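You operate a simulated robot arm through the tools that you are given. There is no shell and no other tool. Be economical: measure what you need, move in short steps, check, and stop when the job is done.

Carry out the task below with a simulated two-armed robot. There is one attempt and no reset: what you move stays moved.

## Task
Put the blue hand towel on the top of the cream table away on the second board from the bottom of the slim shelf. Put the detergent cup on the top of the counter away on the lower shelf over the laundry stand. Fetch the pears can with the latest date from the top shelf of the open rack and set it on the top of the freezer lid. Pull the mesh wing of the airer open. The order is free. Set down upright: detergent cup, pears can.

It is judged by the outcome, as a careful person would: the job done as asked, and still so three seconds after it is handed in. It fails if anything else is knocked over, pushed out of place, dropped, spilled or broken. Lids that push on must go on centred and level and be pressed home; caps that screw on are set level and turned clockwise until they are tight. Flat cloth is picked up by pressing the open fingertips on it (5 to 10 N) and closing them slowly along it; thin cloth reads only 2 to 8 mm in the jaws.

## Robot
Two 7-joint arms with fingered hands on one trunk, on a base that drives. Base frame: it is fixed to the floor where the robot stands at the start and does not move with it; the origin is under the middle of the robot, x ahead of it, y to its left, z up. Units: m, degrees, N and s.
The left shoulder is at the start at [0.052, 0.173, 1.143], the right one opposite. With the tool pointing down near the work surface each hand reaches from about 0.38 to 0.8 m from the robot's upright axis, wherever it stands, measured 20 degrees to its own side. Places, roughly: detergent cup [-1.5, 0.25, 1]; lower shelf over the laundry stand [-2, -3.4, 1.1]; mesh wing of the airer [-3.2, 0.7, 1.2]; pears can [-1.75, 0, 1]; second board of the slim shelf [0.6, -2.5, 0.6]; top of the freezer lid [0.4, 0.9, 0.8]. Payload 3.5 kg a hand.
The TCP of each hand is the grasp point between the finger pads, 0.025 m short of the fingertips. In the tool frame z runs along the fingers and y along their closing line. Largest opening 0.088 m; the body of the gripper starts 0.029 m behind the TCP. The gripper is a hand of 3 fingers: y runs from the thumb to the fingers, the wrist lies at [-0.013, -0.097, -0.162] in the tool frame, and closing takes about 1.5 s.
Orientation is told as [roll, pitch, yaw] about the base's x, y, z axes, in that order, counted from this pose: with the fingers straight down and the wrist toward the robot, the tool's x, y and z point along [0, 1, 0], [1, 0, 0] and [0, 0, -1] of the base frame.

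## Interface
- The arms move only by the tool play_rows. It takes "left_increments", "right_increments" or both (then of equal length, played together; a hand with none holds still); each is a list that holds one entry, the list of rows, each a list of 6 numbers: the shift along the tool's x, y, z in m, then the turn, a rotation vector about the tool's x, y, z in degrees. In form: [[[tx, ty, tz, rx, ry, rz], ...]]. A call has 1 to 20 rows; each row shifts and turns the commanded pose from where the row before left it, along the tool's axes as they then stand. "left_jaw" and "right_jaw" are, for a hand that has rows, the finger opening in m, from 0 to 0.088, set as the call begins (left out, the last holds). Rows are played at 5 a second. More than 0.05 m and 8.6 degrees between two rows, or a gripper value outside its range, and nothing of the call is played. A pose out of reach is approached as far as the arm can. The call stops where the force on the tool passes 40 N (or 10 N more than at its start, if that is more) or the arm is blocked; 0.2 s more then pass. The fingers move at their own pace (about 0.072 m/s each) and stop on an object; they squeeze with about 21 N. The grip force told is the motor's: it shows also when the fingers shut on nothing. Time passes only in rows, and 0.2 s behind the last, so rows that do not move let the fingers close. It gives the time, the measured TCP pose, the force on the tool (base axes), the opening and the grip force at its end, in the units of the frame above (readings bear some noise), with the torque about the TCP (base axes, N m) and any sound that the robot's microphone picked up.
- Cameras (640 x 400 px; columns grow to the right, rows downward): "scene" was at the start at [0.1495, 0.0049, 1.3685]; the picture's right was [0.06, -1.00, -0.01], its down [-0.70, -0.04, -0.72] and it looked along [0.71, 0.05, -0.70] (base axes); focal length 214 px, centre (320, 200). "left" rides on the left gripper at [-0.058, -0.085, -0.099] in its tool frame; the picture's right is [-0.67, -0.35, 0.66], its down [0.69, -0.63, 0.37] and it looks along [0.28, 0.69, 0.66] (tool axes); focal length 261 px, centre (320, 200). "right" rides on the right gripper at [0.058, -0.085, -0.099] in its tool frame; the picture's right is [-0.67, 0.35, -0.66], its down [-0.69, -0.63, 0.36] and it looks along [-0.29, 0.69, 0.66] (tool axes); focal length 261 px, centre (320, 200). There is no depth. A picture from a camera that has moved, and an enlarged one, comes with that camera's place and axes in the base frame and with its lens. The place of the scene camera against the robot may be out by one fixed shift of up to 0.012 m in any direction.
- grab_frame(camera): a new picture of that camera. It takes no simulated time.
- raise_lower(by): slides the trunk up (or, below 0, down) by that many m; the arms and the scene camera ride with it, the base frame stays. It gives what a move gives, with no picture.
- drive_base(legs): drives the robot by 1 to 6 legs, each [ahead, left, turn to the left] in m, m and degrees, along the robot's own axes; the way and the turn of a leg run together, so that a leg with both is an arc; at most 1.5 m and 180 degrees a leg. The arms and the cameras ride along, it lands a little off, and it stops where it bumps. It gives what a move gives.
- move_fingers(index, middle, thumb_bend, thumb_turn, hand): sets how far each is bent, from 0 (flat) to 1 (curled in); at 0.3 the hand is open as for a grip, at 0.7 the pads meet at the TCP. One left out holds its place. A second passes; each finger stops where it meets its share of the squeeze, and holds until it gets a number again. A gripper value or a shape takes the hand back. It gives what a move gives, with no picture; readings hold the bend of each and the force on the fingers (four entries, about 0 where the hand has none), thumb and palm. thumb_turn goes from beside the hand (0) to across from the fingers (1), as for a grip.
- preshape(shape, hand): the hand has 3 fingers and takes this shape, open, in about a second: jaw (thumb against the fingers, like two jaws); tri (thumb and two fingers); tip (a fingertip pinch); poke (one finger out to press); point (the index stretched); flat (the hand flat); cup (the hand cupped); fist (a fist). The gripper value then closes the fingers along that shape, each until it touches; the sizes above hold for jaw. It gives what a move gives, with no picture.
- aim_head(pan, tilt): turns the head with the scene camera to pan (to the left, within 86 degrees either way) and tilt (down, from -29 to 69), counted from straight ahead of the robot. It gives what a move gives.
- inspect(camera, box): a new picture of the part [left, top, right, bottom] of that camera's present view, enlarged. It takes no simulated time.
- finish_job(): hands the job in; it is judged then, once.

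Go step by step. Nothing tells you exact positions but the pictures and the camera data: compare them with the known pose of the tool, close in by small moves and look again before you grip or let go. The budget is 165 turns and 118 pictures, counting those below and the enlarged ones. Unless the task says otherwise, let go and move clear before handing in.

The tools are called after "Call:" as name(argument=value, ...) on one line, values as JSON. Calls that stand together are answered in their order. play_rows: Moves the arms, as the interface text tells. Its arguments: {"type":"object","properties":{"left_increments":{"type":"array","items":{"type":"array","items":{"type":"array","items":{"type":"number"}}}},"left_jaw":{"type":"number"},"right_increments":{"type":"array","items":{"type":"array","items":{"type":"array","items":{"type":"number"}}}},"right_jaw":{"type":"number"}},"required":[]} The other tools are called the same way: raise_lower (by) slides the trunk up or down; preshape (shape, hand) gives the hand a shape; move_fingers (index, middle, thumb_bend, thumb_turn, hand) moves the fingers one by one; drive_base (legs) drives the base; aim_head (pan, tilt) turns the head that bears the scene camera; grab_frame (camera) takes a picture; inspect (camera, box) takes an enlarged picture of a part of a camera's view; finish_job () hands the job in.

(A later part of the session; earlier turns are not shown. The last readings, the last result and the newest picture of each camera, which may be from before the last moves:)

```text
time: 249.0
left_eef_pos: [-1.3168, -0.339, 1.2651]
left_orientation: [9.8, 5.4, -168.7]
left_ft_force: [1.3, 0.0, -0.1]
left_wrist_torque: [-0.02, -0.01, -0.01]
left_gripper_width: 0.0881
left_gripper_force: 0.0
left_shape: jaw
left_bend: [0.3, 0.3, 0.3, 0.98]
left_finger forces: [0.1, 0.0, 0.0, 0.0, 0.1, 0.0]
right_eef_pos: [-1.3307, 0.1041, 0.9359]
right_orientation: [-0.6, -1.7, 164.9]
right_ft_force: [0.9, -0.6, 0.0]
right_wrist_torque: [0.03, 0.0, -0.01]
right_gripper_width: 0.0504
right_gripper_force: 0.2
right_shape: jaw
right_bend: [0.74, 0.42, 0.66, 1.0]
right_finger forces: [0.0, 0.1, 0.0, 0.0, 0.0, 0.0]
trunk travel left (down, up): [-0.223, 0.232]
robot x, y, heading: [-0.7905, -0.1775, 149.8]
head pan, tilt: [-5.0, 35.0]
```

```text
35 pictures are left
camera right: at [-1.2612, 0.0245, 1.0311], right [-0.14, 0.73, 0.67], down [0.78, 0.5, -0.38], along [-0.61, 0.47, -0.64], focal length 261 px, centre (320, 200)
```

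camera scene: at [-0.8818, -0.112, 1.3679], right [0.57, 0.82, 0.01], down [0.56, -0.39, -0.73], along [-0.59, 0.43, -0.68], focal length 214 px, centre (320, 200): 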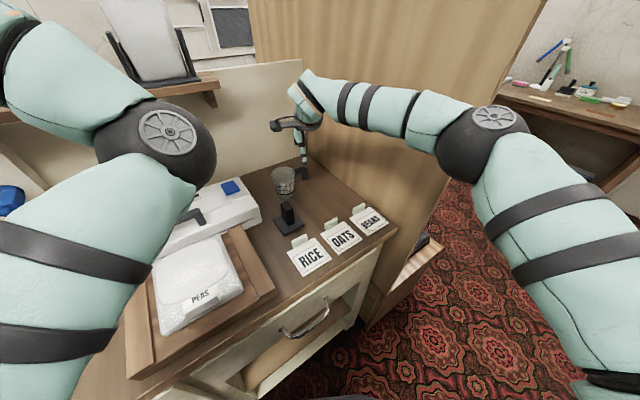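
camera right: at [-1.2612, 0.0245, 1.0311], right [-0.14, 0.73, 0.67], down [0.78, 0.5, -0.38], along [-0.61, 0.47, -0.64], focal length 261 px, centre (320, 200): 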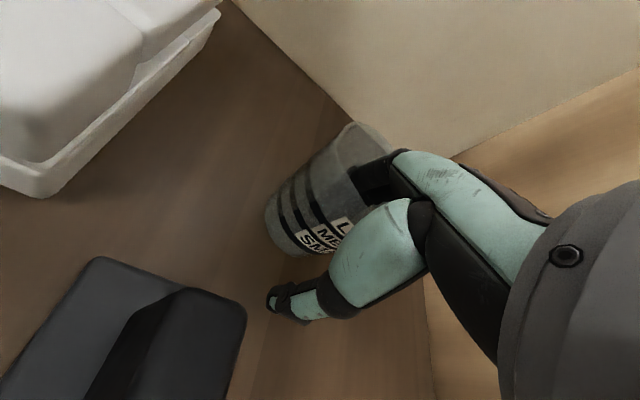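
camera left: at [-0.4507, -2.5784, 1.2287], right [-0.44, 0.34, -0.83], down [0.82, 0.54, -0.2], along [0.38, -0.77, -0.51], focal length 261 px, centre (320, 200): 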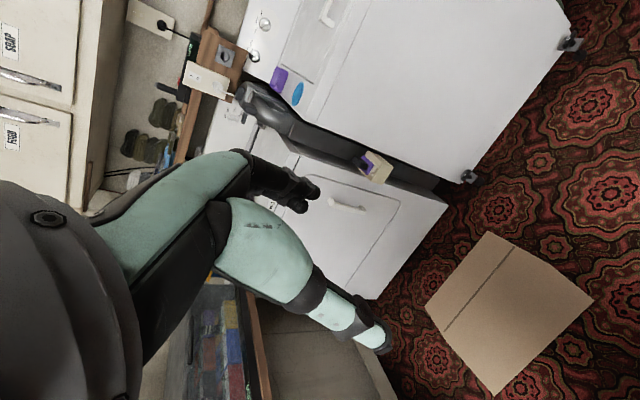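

Fingers are inside the cup and the thumb outside. Close.

Call:
play_rows(right_increments=[[[0, 0, 0, 0, 0, 0], [0, 0, 0, 0, 0, 0], [0, 0, 0, 0, 0, 0], [0, 0, 0, 0, 0, 0], [0, 0, 0, 0, 0, 0], [0, 0, 0, 0, 0, 0], [0, 0, 0, 0, 0, 0], [0, 0, 0, 0, 0, 0]]], right_jaw=0)

Call:
play_rows(right_increments=[[[0, 0, -0.01, 0, 0, 0], [0, 0, -0.015, 0, 0, 0], [0, 0, -0.02, 0, 0, 0], [0, 0, -0.02, 0, 0, 0], [0, 0, 0, 0, 0, 0]]])

Call:
grab_frame(camera="right")

Call:
inspect(camera="scene", box=[230, 90, 350, 240])

```text
time: 250.8
left_eef_pos: [-1.3161, -0.3388, 1.2656]
left_orientation: [9.9, 5.5, -168.8]
left_ft_force: [-0.4, 0.6, -0.9]
left_wrist_torque: [0.0, -0.03, 0.0]
left_gripper_width: 0.088
left_gripper_force: 0.1
left_shape: jaw
left_bend: [0.3, 0.3, 0.3, 0.98]
left_finger forces: [0.0, 0.0, 0.0, 0.1, 0.0, 0.0]
right_eef_pos: [-1.3313, 0.1053, 0.9343]
right_orientation: [-0.7, -1.6, 164.9]
right_ft_force: [-0.1, -0.3, -0.4]
right_wrist_torque: [0.02, 0.04, 0.03]
right_gripper_width: 0.0
right_gripper_force: 20.9
right_shape: jaw
right_bend: [0.7, 0.7, 0.69, 1.0]
right_finger forces: [12.4, 6.6, 0.1, 0.0, 18.5, 0.1]
trunk travel left (down, up): [-0.223, 0.232]
robot x, y, heading: [-0.7896, -0.1757, 149.8]
head pan, tilt: [-5.0, 35.0]
```

```text
time: 252.0
left_eef_pos: [-1.3176, -0.3379, 1.2653]
left_orientation: [10.0, 5.7, -168.7]
left_ft_force: [0.7, -0.2, -1.4]
left_wrist_torque: [0.01, 0.01, 0.03]
left_gripper_width: 0.0879
left_gripper_force: 0.1
left_shape: jaw
left_bend: [0.3, 0.3, 0.3, 0.98]
left_finger forces: [0.0, 0.1, 0.1, 0.0, 0.0, 0.1]
right_eef_pos: [-1.3295, 0.1022, 1.0012]
right_orientation: [-0.6, -1.7, 164.8]
right_ft_force: [-0.1, 1.2, -1.0]
right_wrist_torque: [-0.06, -0.06, -0.04]
right_gripper_width: 0.0001
right_gripper_force: 21.0
right_shape: jaw
right_bend: [0.7, 0.7, 0.7, 1.0]
right_finger forces: [13.7, 7.3, 0.0, 0.0, 20.8, 0.0]
trunk travel left (down, up): [-0.223, 0.232]
robot x, y, heading: [-0.7882, -0.177, 149.7]
head pan, tilt: [-5.0, 35.0]
```

```text
34 pictures are left
camera right: at [-1.2594, 0.022, 1.0971], right [-0.15, 0.73, 0.67], down [0.78, 0.5, -0.38], along [-0.61, 0.47, -0.64], focal length 261 px, centre (320, 200)
```

right: 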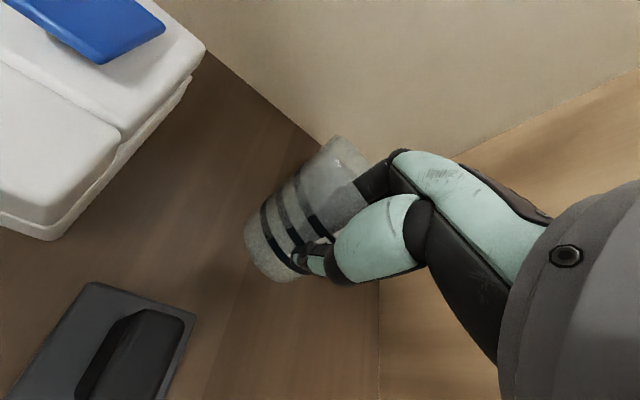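

```text
2.67 times, centred on (290, 165) of scene
camera zoom: at [-0.9173, -0.0922, 1.3677], right [0.57, 0.82, 0.01], down [0.57, -0.39, -0.73], along [-0.59, 0.43, -0.68], focal length 572 px, centre (400, 293)
```

zoom: 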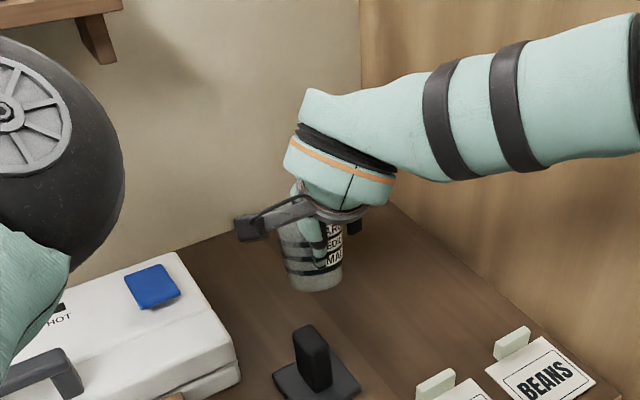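

The cup is held upright by its rim. I raise it, retract it a little, back off from the counter and turn to face +x.

Call:
play_rows(right_increments=[[[0, 0, -0.03, 0, 0, 0], [0, 0, -0.03, 0, 0, 0], [0, -0.02, -0.03, 0, 0, 0], [0, -0.03, -0.03, 0, 0, 0], [0, -0.04, 0, 0, 0, 0], [0, -0.04, 0, 0, 0, 0], [0, -0.04, 0, 0, 0, 0], [0, 0, 0, 0, 0, 0]]])

Call:
drive_base(legs=[[-0.36, 0, 0], [0, 0, -75], [0, 0, -75]])

```text
time: 253.8
left_eef_pos: [-1.3171, -0.3389, 1.2643]
left_orientation: [10.0, 5.7, -168.7]
left_ft_force: [-0.3, 0.1, 0.1]
left_wrist_torque: [-0.01, 0.02, -0.01]
left_gripper_width: 0.0879
left_gripper_force: 0.1
left_shape: jaw
left_bend: [0.3, 0.3, 0.3, 0.98]
left_finger forces: [0.1, 0.0, 0.1, 0.0, 0.0, 0.1]
right_eef_pos: [-1.1636, 0.0557, 1.1156]
right_orientation: [-0.5, -1.7, 164.8]
right_ft_force: [0.3, -0.3, -1.8]
right_wrist_torque: [-0.03, -0.05, 0.02]
right_gripper_width: 0.0
right_gripper_force: 21.0
right_shape: jaw
right_bend: [0.7, 0.7, 0.7, 1.0]
right_finger forces: [13.5, 7.5, 0.0, 0.0, 20.6, 0.0]
trunk travel left (down, up): [-0.223, 0.232]
robot x, y, heading: [-0.7883, -0.1745, 150.1]
head pan, tilt: [-5.0, 35.0]
```

```text
time: 262.7
left_eef_pos: [-0.0967, 0.0523, 1.2659]
left_orientation: [9.8, 5.5, 41.9]
left_ft_force: [0.3, 0.3, -0.4]
left_wrist_torque: [-0.01, -0.03, 0.02]
left_gripper_width: 0.088
left_gripper_force: 0.1
left_shape: jaw
left_bend: [0.3, 0.3, 0.3, 0.98]
left_finger forces: [0.0, 0.1, 0.0, 0.0, 0.1, 0.0]
right_eef_pos: [-0.0291, -0.3653, 1.1148]
right_orientation: [-0.6, -1.7, 15.5]
right_ft_force: [-0.2, -1.1, -1.7]
right_wrist_torque: [0.03, 0.06, 0.0]
right_gripper_width: 0.0
right_gripper_force: 21.2
right_shape: jaw
right_bend: [0.7, 0.7, 0.7, 1.0]
right_finger forces: [12.8, 7.1, 0.1, 0.1, 19.6, 0.0]
trunk travel left (down, up): [-0.223, 0.232]
robot x, y, heading: [-0.4729, -0.3579, 0.5]
head pan, tilt: [-5.0, 35.0]
```

Now strafe south past the clothes, turn to −y, and slide west.

Call:
drive_base(legs=[[0, -1.3, -0.5], [-0.02, -0.82, 0], [0, 0, -90], [0.06, 0, 0], [0, -1.0, 0]])

Call:
aim_head(pan=-25, tilt=20)

Call:
grab_frame(camera="scene")

```text
time: 280.6
left_eef_pos: [-0.7586, -2.9049, 1.2653]
left_orientation: [9.9, 5.5, -49.8]
left_ft_force: [-0.9, 0.7, -0.1]
left_wrist_torque: [0.01, -0.03, 0.01]
left_gripper_width: 0.0877
left_gripper_force: 0.0
left_shape: jaw
left_bend: [0.3, 0.3, 0.3, 0.98]
left_finger forces: [0.1, 0.0, 0.0, 0.1, 0.1, 0.0]
right_eef_pos: [-1.1789, -2.9621, 1.1152]
right_orientation: [-0.4, -1.8, -76.1]
right_ft_force: [-0.6, -0.8, -1.5]
right_wrist_torque: [0.05, -0.01, 0.03]
right_gripper_width: 0.0
right_gripper_force: 21.1
right_shape: jaw
right_bend: [0.7, 0.7, 0.7, 1.0]
right_finger forces: [12.6, 6.8, 0.1, 0.0, 19.2, 0.0]
trunk travel left (down, up): [-0.223, 0.232]
robot x, y, heading: [-1.1576, -2.5197, -91.1]
head pan, tilt: [-5.0, 35.0]
stopped in leg 5: the robot was blocked; the commanded pose is now the measured one
```

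```text
time: 281.4
left_eef_pos: [-0.7576, -2.9053, 1.2652]
left_orientation: [9.8, 5.5, -49.7]
left_ft_force: [0.2, 0.2, -0.1]
left_wrist_torque: [0.0, -0.01, 0.01]
left_gripper_width: 0.088
left_gripper_force: 0.0
left_shape: jaw
left_bend: [0.3, 0.3, 0.3, 0.98]
left_finger forces: [0.0, 0.0, 0.1, 0.0, 0.0, 0.0]
right_eef_pos: [-1.1754, -2.9602, 1.1142]
right_orientation: [-0.5, -1.7, -76.1]
right_ft_force: [0.1, 0.2, -1.0]
right_wrist_torque: [0.04, 0.0, 0.0]
right_gripper_width: 0.0001
right_gripper_force: 21.0
right_shape: jaw
right_bend: [0.7, 0.7, 0.7, 1.0]
right_finger forces: [12.5, 7.0, 0.1, 0.0, 19.2, 0.0]
trunk travel left (down, up): [-0.223, 0.232]
robot x, y, heading: [-1.1575, -2.5217, -91.5]
head pan, tilt: [-25.0, 20.0]
```

```text
32 pictures are left
camera scene: at [-1.1994, -2.6741, 1.3918], right [-0.9, 0.44, 0.06], down [0.15, 0.44, -0.89], along [-0.41, -0.79, -0.46], focal length 214 px, centre (320, 200)
```

scene: 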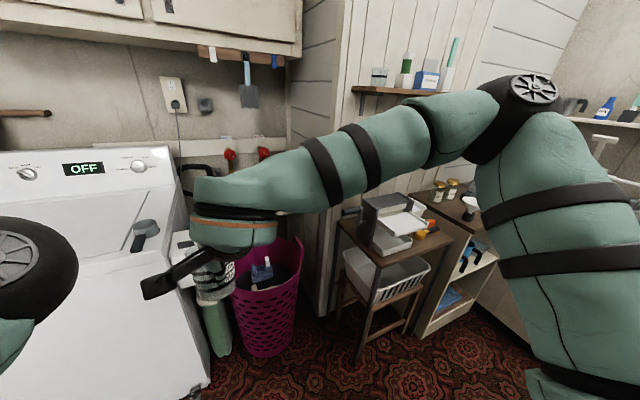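

The base likely met the grey bin behind it. I move ahead first, then slide west and turn toward the shelf.

Call:
drive_base(legs=[[0.2, 0, 1.5], [0, -0.4, 0], [0, 0, -25]])

Call:
aim_head(pan=10, tilt=15)

Call:
grab_frame(camera="scene")

```text
time: 286.4
left_eef_pos: [-1.3303, -3.2354, 1.2646]
left_orientation: [9.8, 5.6, -73.0]
left_ft_force: [-0.3, -0.2, 0.2]
left_wrist_torque: [0.01, 0.0, 0.02]
left_gripper_width: 0.0879
left_gripper_force: 0.0
left_shape: jaw
left_bend: [0.3, 0.3, 0.3, 0.98]
left_finger forces: [0.1, 0.0, 0.1, 0.0, 0.0, 0.0]
right_eef_pos: [-1.7373, -3.1209, 1.1148]
right_orientation: [-0.6, -1.7, -99.2]
right_ft_force: [0.8, 0.1, -1.2]
right_wrist_torque: [0.04, -0.01, 0.0]
right_gripper_width: 0.0
right_gripper_force: 21.0
right_shape: jaw
right_bend: [0.7, 0.7, 0.7, 1.0]
right_finger forces: [12.4, 6.9, 0.0, 0.1, 19.0, 0.0]
trunk travel left (down, up): [-0.223, 0.232]
robot x, y, heading: [-1.548, -2.7274, -114.4]
head pan, tilt: [-25.0, 20.0]
```

```text
time: 287.4
left_eef_pos: [-1.3299, -3.2359, 1.2646]
left_orientation: [9.8, 5.6, -72.8]
left_ft_force: [0.5, 0.1, 0.7]
left_wrist_torque: [0.03, -0.03, 0.01]
left_gripper_width: 0.0881
left_gripper_force: 0.0
left_shape: jaw
left_bend: [0.3, 0.3, 0.3, 0.98]
left_finger forces: [0.0, 0.0, 0.1, 0.0, 0.0, 0.0]
right_eef_pos: [-1.738, -3.1208, 1.1146]
right_orientation: [-0.6, -1.7, -99.2]
right_ft_force: [-0.5, 0.2, -1.6]
right_wrist_torque: [0.03, 0.0, 0.01]
right_gripper_width: 0.0
right_gripper_force: 21.0
right_shape: jaw
right_bend: [0.7, 0.7, 0.7, 1.0]
right_finger forces: [12.3, 6.8, 0.0, 0.0, 18.9, 0.0]
trunk travel left (down, up): [-0.223, 0.232]
robot x, y, heading: [-1.5484, -2.7209, -114.1]
head pan, tilt: [10.0, 15.0]
```

```text
31 pictures are left
camera scene: at [-1.5982, -2.8796, 1.3989], right [-0.97, 0.25, -0.02], down [0.12, 0.37, -0.92], along [-0.22, -0.89, -0.39], focal length 214 px, centre (320, 200)
```

scene: 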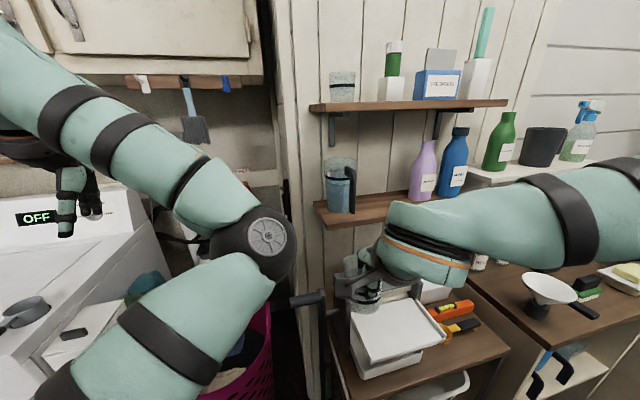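

I refine the shelf: top z≈1.145, front edge y≈−3.29, gap centred about x −1.945 between jug handle and purple bottle. I raise, turn the hand to yaw −130 and approach the gap.

Call:
play_rows(right_increments=[[[0, 0, -0.03, 0, 0, 7.75], [0, 0, -0.03, 0, 0, 7.75], [0, 0, -0.03, 0, 0, 7.75], [0, 0, -0.035, 0, 0, 7.75], [-0.004, 0.04, 0, 0, 0, 0], [-0.004, 0.04, 0, 0, 0, 0], [-0.004, 0.04, 0, 0, 0, 0], [0, 0.02, 0, 0, 0, 0], [0, 0, 0, 0, 0, 0]]])

Call:
grab_frame(camera="right")

Call:
grab_frame(camera="scene")

```text
time: 289.4
left_eef_pos: [-1.3287, -3.2344, 1.2656]
left_orientation: [9.8, 5.5, -72.8]
left_ft_force: [-0.1, 0.0, -0.3]
left_wrist_torque: [0.0, -0.01, 0.0]
left_gripper_width: 0.0884
left_gripper_force: 0.2
left_shape: jaw
left_bend: [0.3, 0.3, 0.3, 0.98]
left_finger forces: [0.0, 0.1, 0.0, 0.0, 0.1, 0.1]
right_eef_pos: [-1.8357, -3.2166, 1.2443]
right_orientation: [0.4, -1.7, -130.3]
right_ft_force: [-0.3, 0.1, -0.5]
right_wrist_torque: [0.05, -0.04, -0.02]
right_gripper_width: 0.0
right_gripper_force: 21.1
right_shape: jaw
right_bend: [0.7, 0.7, 0.7, 1.0]
right_finger forces: [12.5, 7.1, 0.1, 0.0, 19.2, 0.0]
trunk travel left (down, up): [-0.223, 0.232]
robot x, y, heading: [-1.5453, -2.7252, -114.3]
head pan, tilt: [10.0, 15.0]
```

```text
30 pictures are left
camera right: at [-1.7351, -3.1873, 1.3413], right [-0.73, 0.19, 0.66], down [-0.12, 0.91, -0.39], along [-0.68, -0.36, -0.64], focal length 261 px, centre (320, 200)
```

right: 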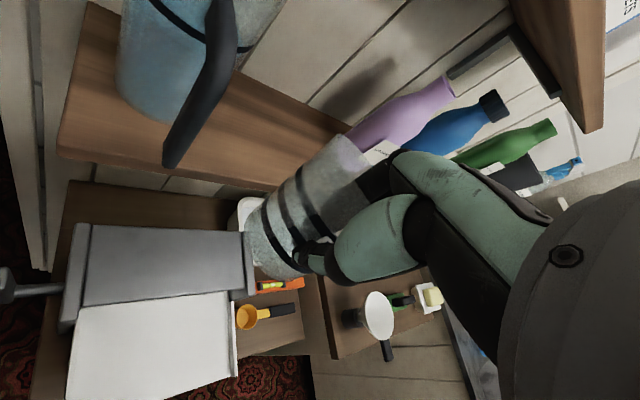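

```text
29 pictures are left
camera scene: at [-1.598, -2.8793, 1.3989], right [-0.97, 0.25, -0.02], down [0.12, 0.37, -0.92], along [-0.22, -0.89, -0.39], focal length 214 px, centre (320, 200)
```

scene: 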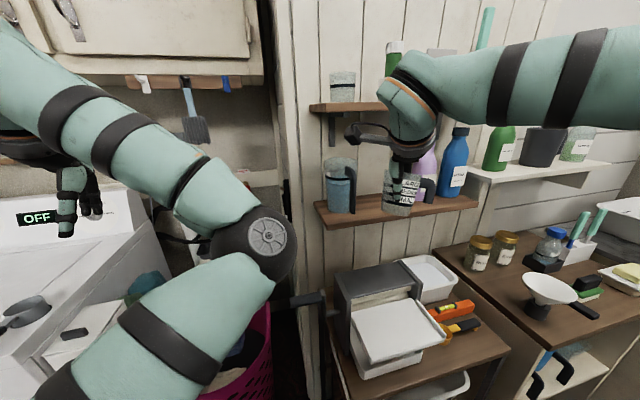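

The gap is clear and the cup's handle points west as planned. I move it in 12 cm.

Call:
play_rows(right_increments=[[[0.004, 0.03, 0, 0, 0, 0], [0.004, 0.03, 0, 0, 0, 0], [0.004, 0.03, 0, 0, 0, 0], [0.002, 0.028, 0, 0, 0, 0], [0, 0, 0, 0, 0, 0]]])

Call:
inspect(camera="scene", box=[300, 90, 500, 250])

Call:
grab_frame(camera="right")

```text
time: 290.6
left_eef_pos: [-1.33, -3.2337, 1.2664]
left_orientation: [9.8, 5.5, -72.9]
left_ft_force: [-0.9, 0.8, 0.6]
left_wrist_torque: [0.01, -0.01, 0.01]
left_gripper_width: 0.0881
left_gripper_force: 0.0
left_shape: jaw
left_bend: [0.3, 0.3, 0.3, 0.98]
left_finger forces: [0.0, 0.0, 0.1, 0.1, 0.0, 0.0]
right_eef_pos: [-1.9031, -3.3147, 1.2467]
right_orientation: [0.4, -1.8, -130.1]
right_ft_force: [1.1, -0.2, -2.0]
right_wrist_torque: [0.02, -0.02, 0.01]
right_gripper_width: 0.0
right_gripper_force: 21.2
right_shape: jaw
right_bend: [0.7, 0.7, 0.7, 1.0]
right_finger forces: [12.4, 7.1, 0.0, 0.0, 19.1, 0.0]
trunk travel left (down, up): [-0.223, 0.232]
robot x, y, heading: [-1.5451, -2.7224, -114.3]
head pan, tilt: [10.0, 15.0]
```

```text
2.50 times, centred on (400, 170) of scene
camera zoom: at [-1.5983, -2.8789, 1.399], right [-0.97, 0.25, -0.03], down [0.12, 0.37, -0.92], along [-0.22, -0.89, -0.39], focal length 536 px, centre (120, 275)
```

zoom: 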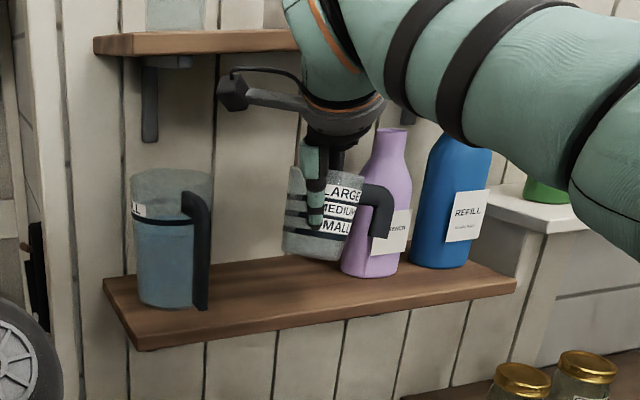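

```text
27 pictures are left
camera right: at [-1.8009, -3.2851, 1.3441], right [-0.73, 0.18, 0.66], down [-0.12, 0.91, -0.39], along [-0.68, -0.36, -0.64], focal length 261 px, centre (320, 200)
```

right: 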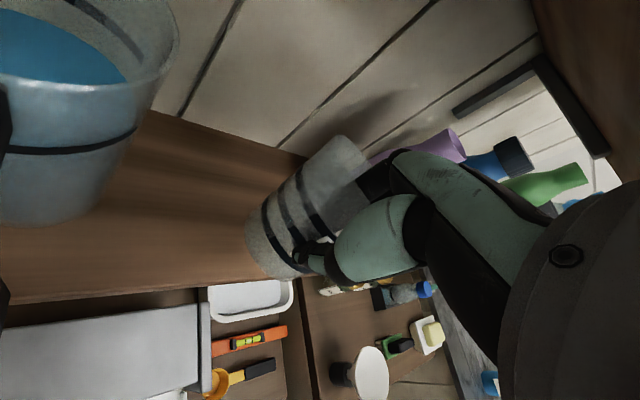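

The cup hovers over the gap; I shift it 1.5 cm away from the bottle and lower in small steps.

Call:
play_rows(right_increments=[[[0.012, -0.01, 0, 0, 0, 0], [0, 0, 0.007, 0, 0, 0], [0, 0, 0.006, 0, 0, 0], [0, 0, 0, 0, 0, 0]]])

Call:
play_rows(right_increments=[[[0, 0, 0.004, 0, 0, 0], [0, 0, 0.004, 0, 0, 0], [0, 0, 0, 0, 0, 0]]])

Call:
inspect(camera="scene", box=[300, 90, 500, 250])

```text
time: 291.6
left_eef_pos: [-1.3299, -3.2352, 1.2657]
left_orientation: [9.8, 5.6, -73.0]
left_ft_force: [0.2, -0.8, -0.5]
left_wrist_torque: [0.02, 0.0, 0.05]
left_gripper_width: 0.0879
left_gripper_force: 0.1
left_shape: jaw
left_bend: [0.3, 0.3, 0.3, 0.98]
left_finger forces: [0.0, 0.0, 0.1, 0.1, 0.0, 0.0]
right_eef_pos: [-1.8845, -3.3175, 1.2324]
right_orientation: [0.3, -1.7, -130.3]
right_ft_force: [0.3, 0.5, -0.8]
right_wrist_torque: [0.03, -0.01, 0.02]
right_gripper_width: 0.0
right_gripper_force: 21.0
right_shape: jaw
right_bend: [0.7, 0.7, 0.7, 1.0]
right_finger forces: [12.5, 7.2, 0.0, 0.1, 19.1, 0.1]
trunk travel left (down, up): [-0.223, 0.232]
robot x, y, heading: [-1.5476, -2.7225, -114.3]
head pan, tilt: [10.0, 15.0]
```

```text
time: 292.4
left_eef_pos: [-1.3301, -3.2356, 1.2643]
left_orientation: [9.8, 5.6, -73.0]
left_ft_force: [-0.3, 0.4, -0.7]
left_wrist_torque: [-0.03, -0.03, 0.02]
left_gripper_width: 0.0878
left_gripper_force: 0.2
left_shape: jaw
left_bend: [0.3, 0.3, 0.3, 0.98]
left_finger forces: [0.0, 0.0, 0.0, 0.0, 0.1, 0.0]
right_eef_pos: [-1.8852, -3.3172, 1.2255]
right_orientation: [0.5, -1.7, -130.2]
right_ft_force: [0.2, 0.0, -1.2]
right_wrist_torque: [0.03, -0.06, -0.02]
right_gripper_width: 0.0
right_gripper_force: 21.4
right_shape: jaw
right_bend: [0.7, 0.7, 0.7, 1.0]
right_finger forces: [12.4, 7.2, 0.0, 0.0, 19.2, 0.1]
trunk travel left (down, up): [-0.223, 0.232]
robot x, y, heading: [-1.5441, -2.7272, -114.2]
head pan, tilt: [10.0, 15.0]
```

```text
2.50 times, centred on (400, 170) of scene
camera zoom: at [-1.5983, -2.8796, 1.3989], right [-0.97, 0.25, -0.02], down [0.12, 0.37, -0.92], along [-0.22, -0.89, -0.39], focal length 536 px, centre (120, 275)
```

zoom: 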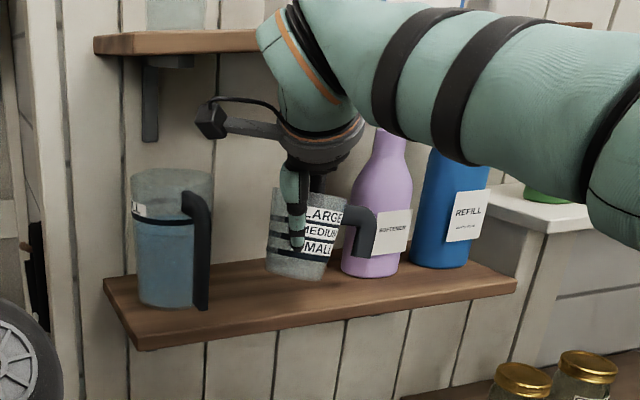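

Nearly down; continue lowering with contact watch.

Call:
play_rows(right_increments=[[[0, 0, 0.004, 0, 0, 0], [0, 0, 0.004, 0, 0, 0], [0, 0, 0, 0, 0, 0]]])

Call:
play_rows(right_increments=[[[0, 0, 0.003, 0, 0, 0], [0, 0, 0.003, 0, 0, 0], [0, 0, 0, 0, 0, 0]]])

```text
time: 293.2
left_eef_pos: [-1.3292, -3.235, 1.2658]
left_orientation: [9.7, 5.6, -72.9]
left_ft_force: [0.4, -0.2, -1.2]
left_wrist_torque: [0.0, -0.03, -0.02]
left_gripper_width: 0.0881
left_gripper_force: 0.0
left_shape: jaw
left_bend: [0.3, 0.3, 0.3, 0.98]
left_finger forces: [0.0, 0.1, 0.0, 0.0, 0.1, 0.0]
right_eef_pos: [-1.8857, -3.3156, 1.2172]
right_orientation: [0.4, -1.6, -130.4]
right_ft_force: [-0.3, 0.0, -0.8]
right_wrist_torque: [0.01, -0.08, -0.02]
right_gripper_width: 0.0
right_gripper_force: 20.9
right_shape: jaw
right_bend: [0.7, 0.7, 0.7, 1.0]
right_finger forces: [12.4, 7.2, 0.0, 0.1, 19.2, 0.0]
trunk travel left (down, up): [-0.223, 0.232]
robot x, y, heading: [-1.5491, -2.726, -114.1]
head pan, tilt: [10.0, 15.0]
```

```text
time: 294.0
left_eef_pos: [-1.3291, -3.2355, 1.2648]
left_orientation: [9.8, 5.6, -73.0]
left_ft_force: [0.4, 0.3, -0.3]
left_wrist_torque: [0.0, 0.03, 0.01]
left_gripper_width: 0.0881
left_gripper_force: 0.1
left_shape: jaw
left_bend: [0.3, 0.3, 0.3, 0.98]
left_finger forces: [0.0, 0.0, 0.0, 0.0, 0.0, 0.0]
right_eef_pos: [-1.8853, -3.3172, 1.2121]
right_orientation: [0.4, -1.7, -130.3]
right_ft_force: [-0.2, 0.0, -1.2]
right_wrist_torque: [0.03, -0.05, 0.0]
right_gripper_width: 0.0
right_gripper_force: 20.8
right_shape: jaw
right_bend: [0.7, 0.7, 0.7, 1.0]
right_finger forces: [12.4, 7.2, 0.1, 0.1, 19.2, 0.0]
trunk travel left (down, up): [-0.223, 0.232]
robot x, y, heading: [-1.5477, -2.7267, -114.3]
head pan, tilt: [10.0, 15.0]
```

Call:
play_rows(right_increments=[[[0, 0, 0.003, 0, 0, 0], [0, 0, 0.003, 0, 0, 0], [0, 0, 0, 0, 0, 0]]])

Call:
inspect(camera="scene", box=[340, 140, 460, 230])

```text
time: 294.8
left_eef_pos: [-1.3292, -3.2355, 1.2649]
left_orientation: [9.8, 5.6, -72.9]
left_ft_force: [0.3, 0.2, -0.9]
left_wrist_torque: [-0.02, 0.01, 0.0]
left_gripper_width: 0.0881
left_gripper_force: 0.2
left_shape: jaw
left_bend: [0.3, 0.3, 0.3, 0.98]
left_finger forces: [0.0, 0.1, 0.0, 0.1, 0.1, 0.0]
right_eef_pos: [-1.8856, -3.3169, 1.205]
right_orientation: [0.4, -1.7, -130.3]
right_ft_force: [0.4, -0.6, -1.2]
right_wrist_torque: [0.04, -0.05, 0.03]
right_gripper_width: 0.0002
right_gripper_force: 20.9
right_shape: jaw
right_bend: [0.7, 0.7, 0.7, 1.0]
right_finger forces: [12.3, 7.2, 0.1, 0.0, 19.3, 0.0]
trunk travel left (down, up): [-0.223, 0.232]
robot x, y, heading: [-1.5493, -2.7231, -114.2]
head pan, tilt: [10.0, 15.0]
```

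```text
4.44 times, centred on (400, 185) of scene
camera zoom: at [-1.5982, -2.8797, 1.3989], right [-0.97, 0.25, -0.02], down [0.12, 0.37, -0.92], along [-0.22, -0.89, -0.39], focal length 953 px, centre (-36, 267)
```

zoom: 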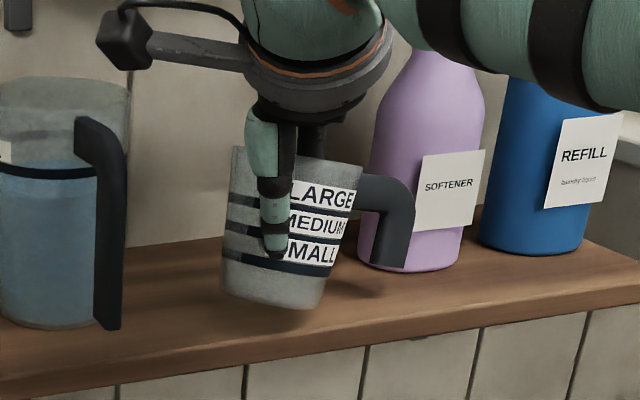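

Still about a centimetre of air; go on lowering.

Call:
play_rows(right_increments=[[[0, 0, 0.003, 0, 0, 0], [0, 0, 0.003, 0, 0, 0], [0, 0, 0, 0, 0, 0]]])

Call:
play_rows(right_increments=[[[0, 0, 0.003, 0, 0, 0], [0, 0, 0.003, 0, 0, 0], [0, 0, 0, 0, 0, 0]]])

Call:
inspect(camera="scene", box=[340, 140, 460, 230])

```text
time: 295.6
left_eef_pos: [-1.3295, -3.2343, 1.2646]
left_orientation: [9.7, 5.6, -73.0]
left_ft_force: [-0.6, 0.3, 0.3]
left_wrist_torque: [0.0, 0.0, -0.03]
left_gripper_width: 0.0879
left_gripper_force: 0.0
left_shape: jaw
left_bend: [0.3, 0.3, 0.3, 0.98]
left_finger forces: [0.0, 0.0, 0.0, 0.1, 0.1, 0.0]
right_eef_pos: [-1.8848, -3.3186, 1.2003]
right_orientation: [0.3, -1.7, -130.3]
right_ft_force: [0.5, -0.8, -0.4]
right_wrist_torque: [0.03, -0.04, -0.02]
right_gripper_width: 0.0
right_gripper_force: 20.6
right_shape: jaw
right_bend: [0.7, 0.7, 0.7, 1.0]
right_finger forces: [12.4, 7.2, 0.0, 0.1, 19.2, 0.0]
trunk travel left (down, up): [-0.223, 0.232]
robot x, y, heading: [-1.5484, -2.727, -114.2]
head pan, tilt: [10.0, 15.0]
```

```text
time: 296.4
left_eef_pos: [-1.3298, -3.235, 1.2653]
left_orientation: [9.8, 5.8, -72.9]
left_ft_force: [0.1, -0.1, 0.4]
left_wrist_torque: [-0.04, -0.01, -0.01]
left_gripper_width: 0.0879
left_gripper_force: 0.1
left_shape: jaw
left_bend: [0.3, 0.3, 0.3, 0.98]
left_finger forces: [0.0, 0.0, 0.0, 0.1, 0.0, 0.0]
right_eef_pos: [-1.8849, -3.317, 1.1946]
right_orientation: [0.4, -1.7, -130.3]
right_ft_force: [-0.1, 0.8, 0.9]
right_wrist_torque: [-0.02, 0.01, -0.02]
right_gripper_width: 0.0001
right_gripper_force: 20.8
right_shape: jaw
right_bend: [0.7, 0.7, 0.7, 1.0]
right_finger forces: [12.1, 7.6, 0.1, 0.0, 19.8, 0.1]
trunk travel left (down, up): [-0.223, 0.232]
robot x, y, heading: [-1.5482, -2.7262, -114.4]
head pan, tilt: [10.0, 15.0]
```

```text
4.44 times, centred on (400, 185) of scene
camera zoom: at [-1.5979, -2.8793, 1.3989], right [-0.97, 0.25, -0.02], down [0.12, 0.37, -0.92], along [-0.22, -0.89, -0.39], focal length 953 px, centre (-36, 267)
```

zoom: 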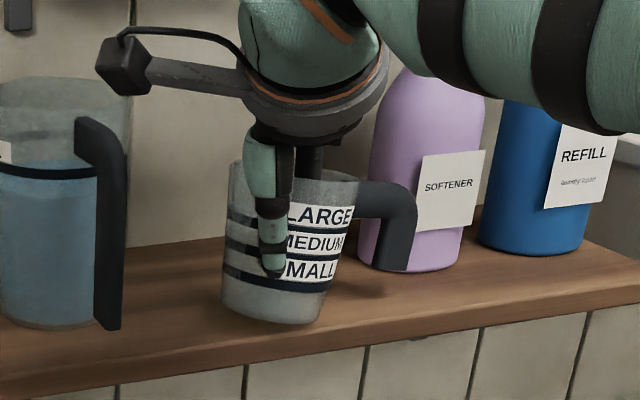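

Contact. A last 2 mm, then open a little and lift straight up.

Call:
play_rows(right_increments=[[[0, 0, 0.002, 0, 0, 0], [0, 0, 0, 0, 0, 0]]])

Call:
play_rows(right_increments=[[[0, 0, 0, 0, 0, 0], [0, 0, 0, 0, 0, 0], [0, 0, 0, 0, 0, 0], [0, 0, 0, 0, 0, 0]]], right_jaw=0.03)

Call:
grab_frame(camera="right")

```text
time: 297.0
left_eef_pos: [-1.3289, -3.2359, 1.2655]
left_orientation: [9.8, 5.6, -72.9]
left_ft_force: [-0.8, -0.6, 0.1]
left_wrist_torque: [0.02, 0.0, 0.02]
left_gripper_width: 0.0881
left_gripper_force: 0.1
left_shape: jaw
left_bend: [0.3, 0.3, 0.3, 0.98]
left_finger forces: [0.0, 0.0, 0.0, 0.0, 0.1, 0.0]
right_eef_pos: [-1.8859, -3.3171, 1.1923]
right_orientation: [0.3, -1.8, -130.2]
right_ft_force: [0.7, -0.1, 0.5]
right_wrist_torque: [-0.02, 0.02, 0.01]
right_gripper_width: 0.0002
right_gripper_force: 21.6
right_shape: jaw
right_bend: [0.7, 0.7, 0.7, 1.0]
right_finger forces: [12.1, 7.8, 0.0, 0.0, 20.4, 0.0]
trunk travel left (down, up): [-0.223, 0.232]
robot x, y, heading: [-1.5463, -2.7292, -114.2]
head pan, tilt: [10.0, 15.0]
```

```text
time: 298.0
left_eef_pos: [-1.3297, -3.2343, 1.2653]
left_orientation: [9.8, 5.6, -72.9]
left_ft_force: [-0.8, -0.1, -0.3]
left_wrist_torque: [0.01, -0.02, 0.0]
left_gripper_width: 0.0879
left_gripper_force: 0.1
left_shape: jaw
left_bend: [0.3, 0.3, 0.3, 0.98]
left_finger forces: [0.1, 0.0, 0.0, 0.0, 0.0, 0.1]
right_eef_pos: [-1.886, -3.3185, 1.1922]
right_orientation: [0.4, -1.7, -130.2]
right_ft_force: [-0.2, 0.5, -0.2]
right_wrist_torque: [0.02, 0.0, -0.02]
right_gripper_width: 0.0293
right_gripper_force: 0.1
right_shape: jaw
right_bend: [0.74, 0.52, 0.73, 1.0]
right_finger forces: [0.0, 0.1, 0.0, 0.0, 0.0, 0.0]
trunk travel left (down, up): [-0.223, 0.232]
robot x, y, heading: [-1.5435, -2.7232, -114.0]
head pan, tilt: [10.0, 15.0]
```

```text
23 pictures are left
camera right: at [-1.7849, -3.288, 1.2891], right [-0.73, 0.18, 0.66], down [-0.12, 0.91, -0.39], along [-0.68, -0.36, -0.64], focal length 261 px, centre (320, 200)
```

right: 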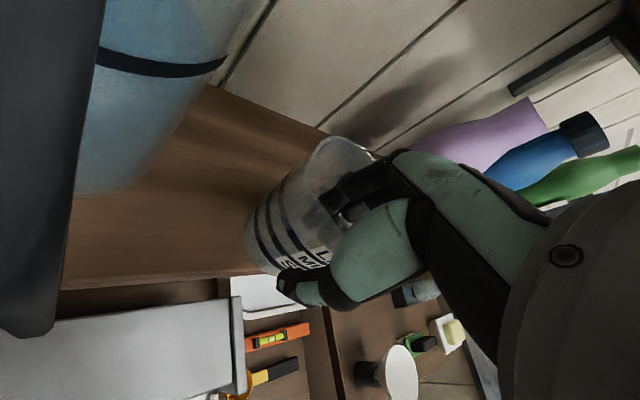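

Released; the cup stands. I lift 5 cm (clear of the rim, still under the upper shelf), back out, and check.

Call:
play_rows(right_increments=[[[0, 0, -0.015, 0, 0, 0], [0, 0, -0.02, 0, 0, 0], [0, 0, -0.018, 0, 0, 0], [0, -0.04, 0, 0, 0, 0], [0, -0.045, 0, 0, 0, 0], [0, -0.045, 0, 0, 0, 0], [0, -0.045, 0, 0, 0, 0], [0, -0.04, 0, 0, 0, 0], [0, 0, 0, 0, 0, 0]]])

Call:
inspect(camera="scene", box=[300, 90, 500, 250])

```text
time: 300.0
left_eef_pos: [-1.3302, -3.2353, 1.265]
left_orientation: [9.7, 5.6, -72.8]
left_ft_force: [-0.3, 0.3, 0.2]
left_wrist_torque: [0.0, 0.0, 0.0]
left_gripper_width: 0.088
left_gripper_force: 0.0
left_shape: jaw
left_bend: [0.3, 0.3, 0.3, 0.98]
left_finger forces: [0.0, 0.0, 0.0, 0.1, 0.0, 0.0]
right_eef_pos: [-1.744, -3.1526, 1.2401]
right_orientation: [0.4, -1.8, -130.3]
right_ft_force: [0.1, 0.4, 0.3]
right_wrist_torque: [-0.02, -0.01, 0.01]
right_gripper_width: 0.0295
right_gripper_force: 0.1
right_shape: jaw
right_bend: [0.74, 0.52, 0.73, 1.0]
right_finger forces: [0.0, 0.1, 0.1, 0.0, 0.1, 0.0]
trunk travel left (down, up): [-0.223, 0.232]
robot x, y, heading: [-1.548, -2.7245, -114.2]
head pan, tilt: [10.0, 15.0]
```

```text
2.50 times, centred on (400, 170) of scene
camera zoom: at [-1.5986, -2.8801, 1.3988], right [-0.97, 0.25, -0.02], down [0.12, 0.37, -0.92], along [-0.22, -0.89, -0.39], focal length 536 px, centre (120, 275)
```

zoom: 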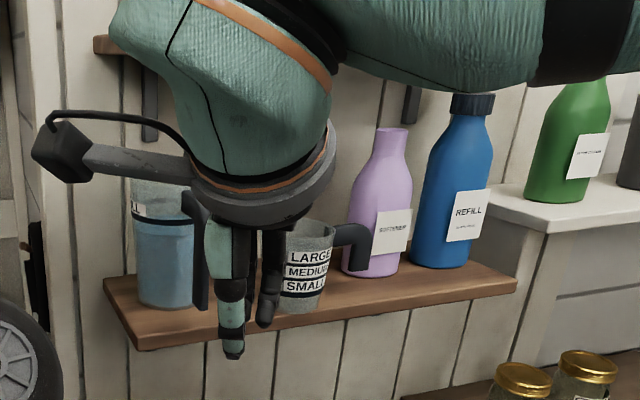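

The cup stands upright on the lower shelf. Now toward the west side: retract the right hand, drive west and look north.

Call:
play_rows(right_increments=[[[0.02, -0.04, 0, 0, 0, -5], [0.02, -0.04, 0, 0, 0, -5], [0.02, -0.03, 0, 0, 0, -5], [0, 0, 0, 0, 0, 0]]], right_jaw=0.088)

Call:
drive_base(legs=[[0.1, -0.65, 0], [0, 0, -90]])

Call:
aim_head(pan=-40, tilt=12)

Call:
grab_frame(camera="scene")

```text
time: 300.7
left_eef_pos: [-1.33, -3.2349, 1.2661]
left_orientation: [9.8, 5.7, -72.7]
left_ft_force: [0.2, 0.7, 0.1]
left_wrist_torque: [-0.02, 0.02, -0.01]
left_gripper_width: 0.0882
left_gripper_force: 0.1
left_shape: jaw
left_bend: [0.3, 0.3, 0.3, 0.98]
left_finger forces: [0.0, 0.0, 0.0, 0.0, 0.2, 0.1]
right_eef_pos: [-1.6577, -3.1108, 1.2391]
right_orientation: [0.4, -2.1, -119.1]
right_ft_force: [-20.3, -10.0, -3.9]
right_wrist_torque: [0.3, -0.63, 0.34]
right_gripper_width: 0.0839
right_gripper_force: 0.1
right_shape: jaw
right_bend: [0.3, 0.3, 0.31, 1.0]
right_finger forces: [0.0, 0.1, 0.1, 0.1, 0.0, 0.0]
trunk travel left (down, up): [-0.223, 0.232]
robot x, y, heading: [-1.5431, -2.7238, -114.1]
head pan, tilt: [10.0, 15.0]
stopped in row 3 (right hand): the force on the tool passed its limit (the readings are from after the stop); the commanded pose is now the measured one
```

```text
time: 302.4
left_eef_pos: [-1.4705, -3.1946, 1.2655]
left_orientation: [9.7, 5.6, -72.8]
left_ft_force: [-0.1, 0.0, 0.9]
left_wrist_torque: [0.0, -0.02, 0.01]
left_gripper_width: 0.088
left_gripper_force: 0.0
left_shape: jaw
left_bend: [0.3, 0.3, 0.3, 0.98]
left_finger forces: [0.0, 0.1, 0.0, 0.1, 0.0, 0.1]
right_eef_pos: [-1.8004, -3.0718, 1.2384]
right_orientation: [0.3, -2.1, -119.4]
right_ft_force: [-11.3, -4.2, -4.2]
right_wrist_torque: [0.0, -0.29, 0.22]
right_gripper_width: 0.0841
right_gripper_force: 0.1
right_shape: jaw
right_bend: [0.3, 0.3, 0.31, 1.0]
right_finger forces: [0.0, 0.1, 0.0, 0.1, 0.0, 0.1]
trunk travel left (down, up): [-0.223, 0.232]
robot x, y, heading: [-1.6879, -2.6815, -114.2]
head pan, tilt: [10.0, 15.0]
stopped in leg 1: the force on the tool passed its limit (the readings are from after the stop); the commanded pose is now the measured one
```

```text
time: 303.5
left_eef_pos: [-1.4714, -3.1949, 1.2647]
left_orientation: [9.7, 5.5, -72.8]
left_ft_force: [-0.3, 0.8, 0.2]
left_wrist_torque: [-0.02, -0.01, 0.01]
left_gripper_width: 0.0883
left_gripper_force: 0.0
left_shape: jaw
left_bend: [0.3, 0.3, 0.3, 0.98]
left_finger forces: [0.0, 0.1, 0.0, 0.0, 0.0, 0.0]
right_eef_pos: [-1.7998, -3.0704, 1.2404]
right_orientation: [0.4, -2.2, -119.2]
right_ft_force: [-18.4, -10.1, -3.0]
right_wrist_torque: [0.22, -0.55, 0.27]
right_gripper_width: 0.0841
right_gripper_force: 0.1
right_shape: jaw
right_bend: [0.3, 0.3, 0.31, 1.0]
right_finger forces: [0.1, 0.1, 0.0, 0.0, 0.0, 0.0]
trunk travel left (down, up): [-0.223, 0.232]
robot x, y, heading: [-1.6871, -2.6849, -114.6]
head pan, tilt: [-40.0, 12.0]
```

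```text
21 pictures are left
camera scene: at [-1.8029, -2.7904, 1.4066], right [-0.44, 0.89, 0.09], down [0.24, 0.22, -0.95], along [-0.87, -0.39, -0.31], focal length 214 px, centre (320, 200)
```

scene: 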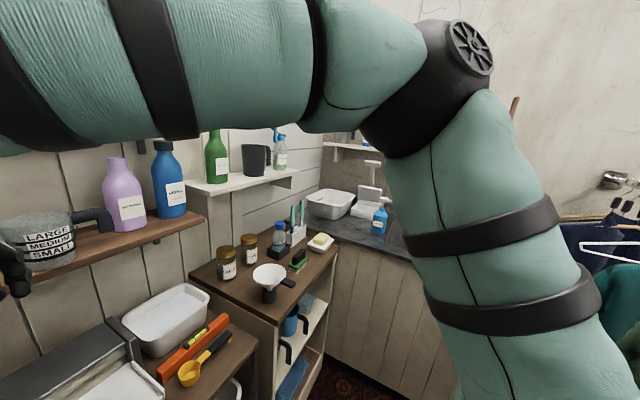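

The right hand touches the left forearm (own body). I move it off to the right and ahead, then continue west.

Call:
play_rows(right_increments=[[[-0.02, 0.02, 0, 0, 0, 0], [-0.03, 0.02, 0, 0, 0, 0], [-0.03, 0.02, 0, 0, 0, 0], [-0.03, 0.0, 0, 0, 0, 0], [0, 0, 0, 0, 0, 0]]])

Call:
drive_base(legs=[[0.05, -0.5, 0], [0, 0, -65]])

Call:
grab_frame(camera="scene")

```text
time: 304.7
left_eef_pos: [-1.4715, -3.1957, 1.2657]
left_orientation: [9.7, 5.5, -72.9]
left_ft_force: [-0.6, 0.7, 0.2]
left_wrist_torque: [0.03, 0.01, 0.01]
left_gripper_width: 0.088
left_gripper_force: 0.0
left_shape: jaw
left_bend: [0.3, 0.3, 0.3, 0.98]
left_finger forces: [0.0, 0.0, 0.0, 0.0, 0.0, 0.0]
right_eef_pos: [-1.9257, -3.0697, 1.2402]
right_orientation: [0.2, -2.2, -119.2]
right_ft_force: [-0.4, 0.0, -0.3]
right_wrist_torque: [0.01, 0.02, 0.01]
right_gripper_width: 0.0876
right_gripper_force: 0.0
right_shape: jaw
right_bend: [0.3, 0.3, 0.3, 0.98]
right_finger forces: [0.0, 0.0, 0.0, 0.0, 0.0, 0.0]
trunk travel left (down, up): [-0.223, 0.232]
robot x, y, heading: [-1.6898, -2.6878, -114.1]
head pan, tilt: [-40.0, 12.0]
```

```text
time: 310.0
left_eef_pos: [-2.452, -2.9989, 1.2644]
left_orientation: [10.1, 5.7, -119.6]
left_ft_force: [1.4, -0.2, -0.5]
left_wrist_torque: [0.02, 0.05, -0.01]
left_gripper_width: 0.0879
left_gripper_force: 0.0
left_shape: jaw
left_bend: [0.3, 0.3, 0.3, 0.98]
left_finger forces: [0.1, 0.0, 0.1, 0.0, 0.1, 0.0]
right_eef_pos: [-2.6701, -2.5832, 1.2395]
right_orientation: [0.4, -1.9, -166.0]
right_ft_force: [0.9, -0.7, -0.6]
right_wrist_torque: [0.01, 0.0, 0.01]
right_gripper_width: 0.0877
right_gripper_force: 0.0
right_shape: jaw
right_bend: [0.3, 0.3, 0.3, 0.98]
right_finger forces: [0.1, 0.0, 0.0, 0.0, 0.0, 0.1]
trunk travel left (down, up): [-0.223, 0.232]
robot x, y, heading: [-2.2207, -2.4912, -161.1]
head pan, tilt: [-40.0, 12.0]
stopped in leg 2: the robot was blocked; the commanded pose is now the measured one
```

```text
20 pictures are left
camera scene: at [-2.3845, -2.4828, 1.4068], right [0.35, 0.93, 0.1], down [0.33, -0.03, -0.94], along [-0.88, 0.36, -0.32], focal length 214 px, centre (320, 200)
```

scene: 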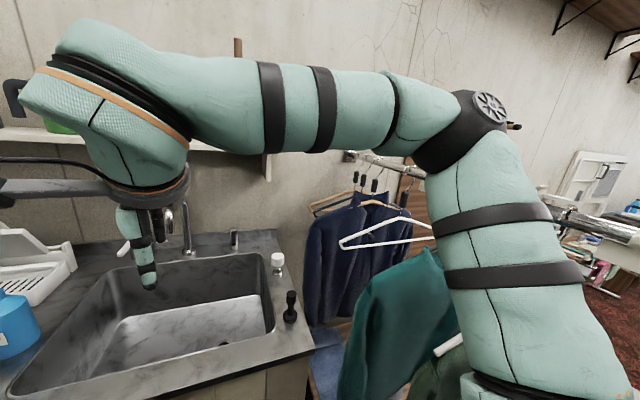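

The passage here is too narrow for the elbows. I go back by the known way and will enter the west part by the wide north passage.

Call:
drive_base(legs=[[0, 0, 45], [-0.05, 0.7, 0], [0, 0, 26], [0, 1.05, 0]])

Call:
drive_base(legs=[[0, 0, 90], [0, 1.3, 0], [0, 1.3, 0]])

```text
time: 312.0
left_eef_pos: [-2.1129, -3.0337, 1.266]
left_orientation: [9.7, 5.6, -85.0]
left_ft_force: [-0.1, 1.4, -0.1]
left_wrist_torque: [-0.01, 0.02, -0.01]
left_gripper_width: 0.088
left_gripper_force: 0.0
left_shape: jaw
left_bend: [0.3, 0.3, 0.3, 0.98]
left_finger forces: [0.0, 0.0, 0.0, 0.0, 0.0, 0.0]
right_eef_pos: [-2.5291, -2.817, 1.2406]
right_orientation: [0.4, -2.3, -131.3]
right_ft_force: [0.4, -0.1, -0.7]
right_wrist_torque: [-0.02, -0.01, 0.01]
right_gripper_width: 0.0877
right_gripper_force: 0.1
right_shape: jaw
right_bend: [0.3, 0.3, 0.3, 0.98]
right_finger forces: [0.1, 0.0, 0.1, 0.1, 0.1, 0.0]
trunk travel left (down, up): [-0.223, 0.232]
robot x, y, heading: [-2.2183, -2.4894, -126.2]
head pan, tilt: [-40.0, 12.0]
stopped in leg 1: the robot was blocked; the commanded pose is now the measured one
```

```text
time: 314.9
left_eef_pos: [-1.6829, -2.8141, 1.2657]
left_orientation: [10.0, 5.6, -36.3]
left_ft_force: [-0.8, -0.4, 0.9]
left_wrist_torque: [-0.03, -0.04, -0.02]
left_gripper_width: 0.0877
left_gripper_force: 0.0
left_shape: jaw
left_bend: [0.3, 0.3, 0.3, 0.98]
left_finger forces: [0.0, 0.0, 0.1, 0.0, 0.0, 0.1]
right_eef_pos: [-2.1238, -2.9829, 1.2389]
right_orientation: [0.5, -2.0, -82.9]
right_ft_force: [-1.2, 1.0, -0.1]
right_wrist_torque: [-0.01, -0.02, 0.02]
right_gripper_width: 0.0879
right_gripper_force: 0.1
right_shape: jaw
right_bend: [0.3, 0.3, 0.3, 0.98]
right_finger forces: [0.1, 0.0, 0.0, 0.0, 0.0, 0.1]
trunk travel left (down, up): [-0.223, 0.232]
robot x, y, heading: [-2.1576, -2.531, -77.7]
head pan, tilt: [-40.0, 12.0]
stopped in leg 1: the robot was blocked; the commanded pose is now the measured one
```

I straighten to −90°, move ahead a little, and slide east.

Call:
drive_base(legs=[[0.12, 0, 0], [0, 0, -12], [0.05, 0, 0], [0, 0.8, 0], [0, 0.8, 0]])

```text
time: 325.3
left_eef_pos: [-0.1175, -3.0632, 1.2648]
left_orientation: [9.7, 5.5, -48.7]
left_ft_force: [-0.1, 0.0, 0.2]
left_wrist_torque: [0.01, 0.0, -0.01]
left_gripper_width: 0.088
left_gripper_force: 0.1
left_shape: jaw
left_bend: [0.3, 0.3, 0.3, 0.98]
left_finger forces: [0.0, 0.0, 0.0, 0.0, 0.0, 0.1]
right_eef_pos: [-0.5819, -3.1358, 1.2421]
right_orientation: [0.3, -2.4, -95.1]
right_ft_force: [0.1, 0.3, 0.2]
right_wrist_torque: [-0.04, 0.0, 0.0]
right_gripper_width: 0.0875
right_gripper_force: 0.1
right_shape: jaw
right_bend: [0.3, 0.3, 0.3, 0.98]
right_finger forces: [0.0, 0.1, 0.0, 0.0, 0.0, 0.1]
trunk travel left (down, up): [-0.223, 0.232]
robot x, y, heading: [-0.5229, -2.6848, -90.3]
head pan, tilt: [-40.0, 12.0]
```

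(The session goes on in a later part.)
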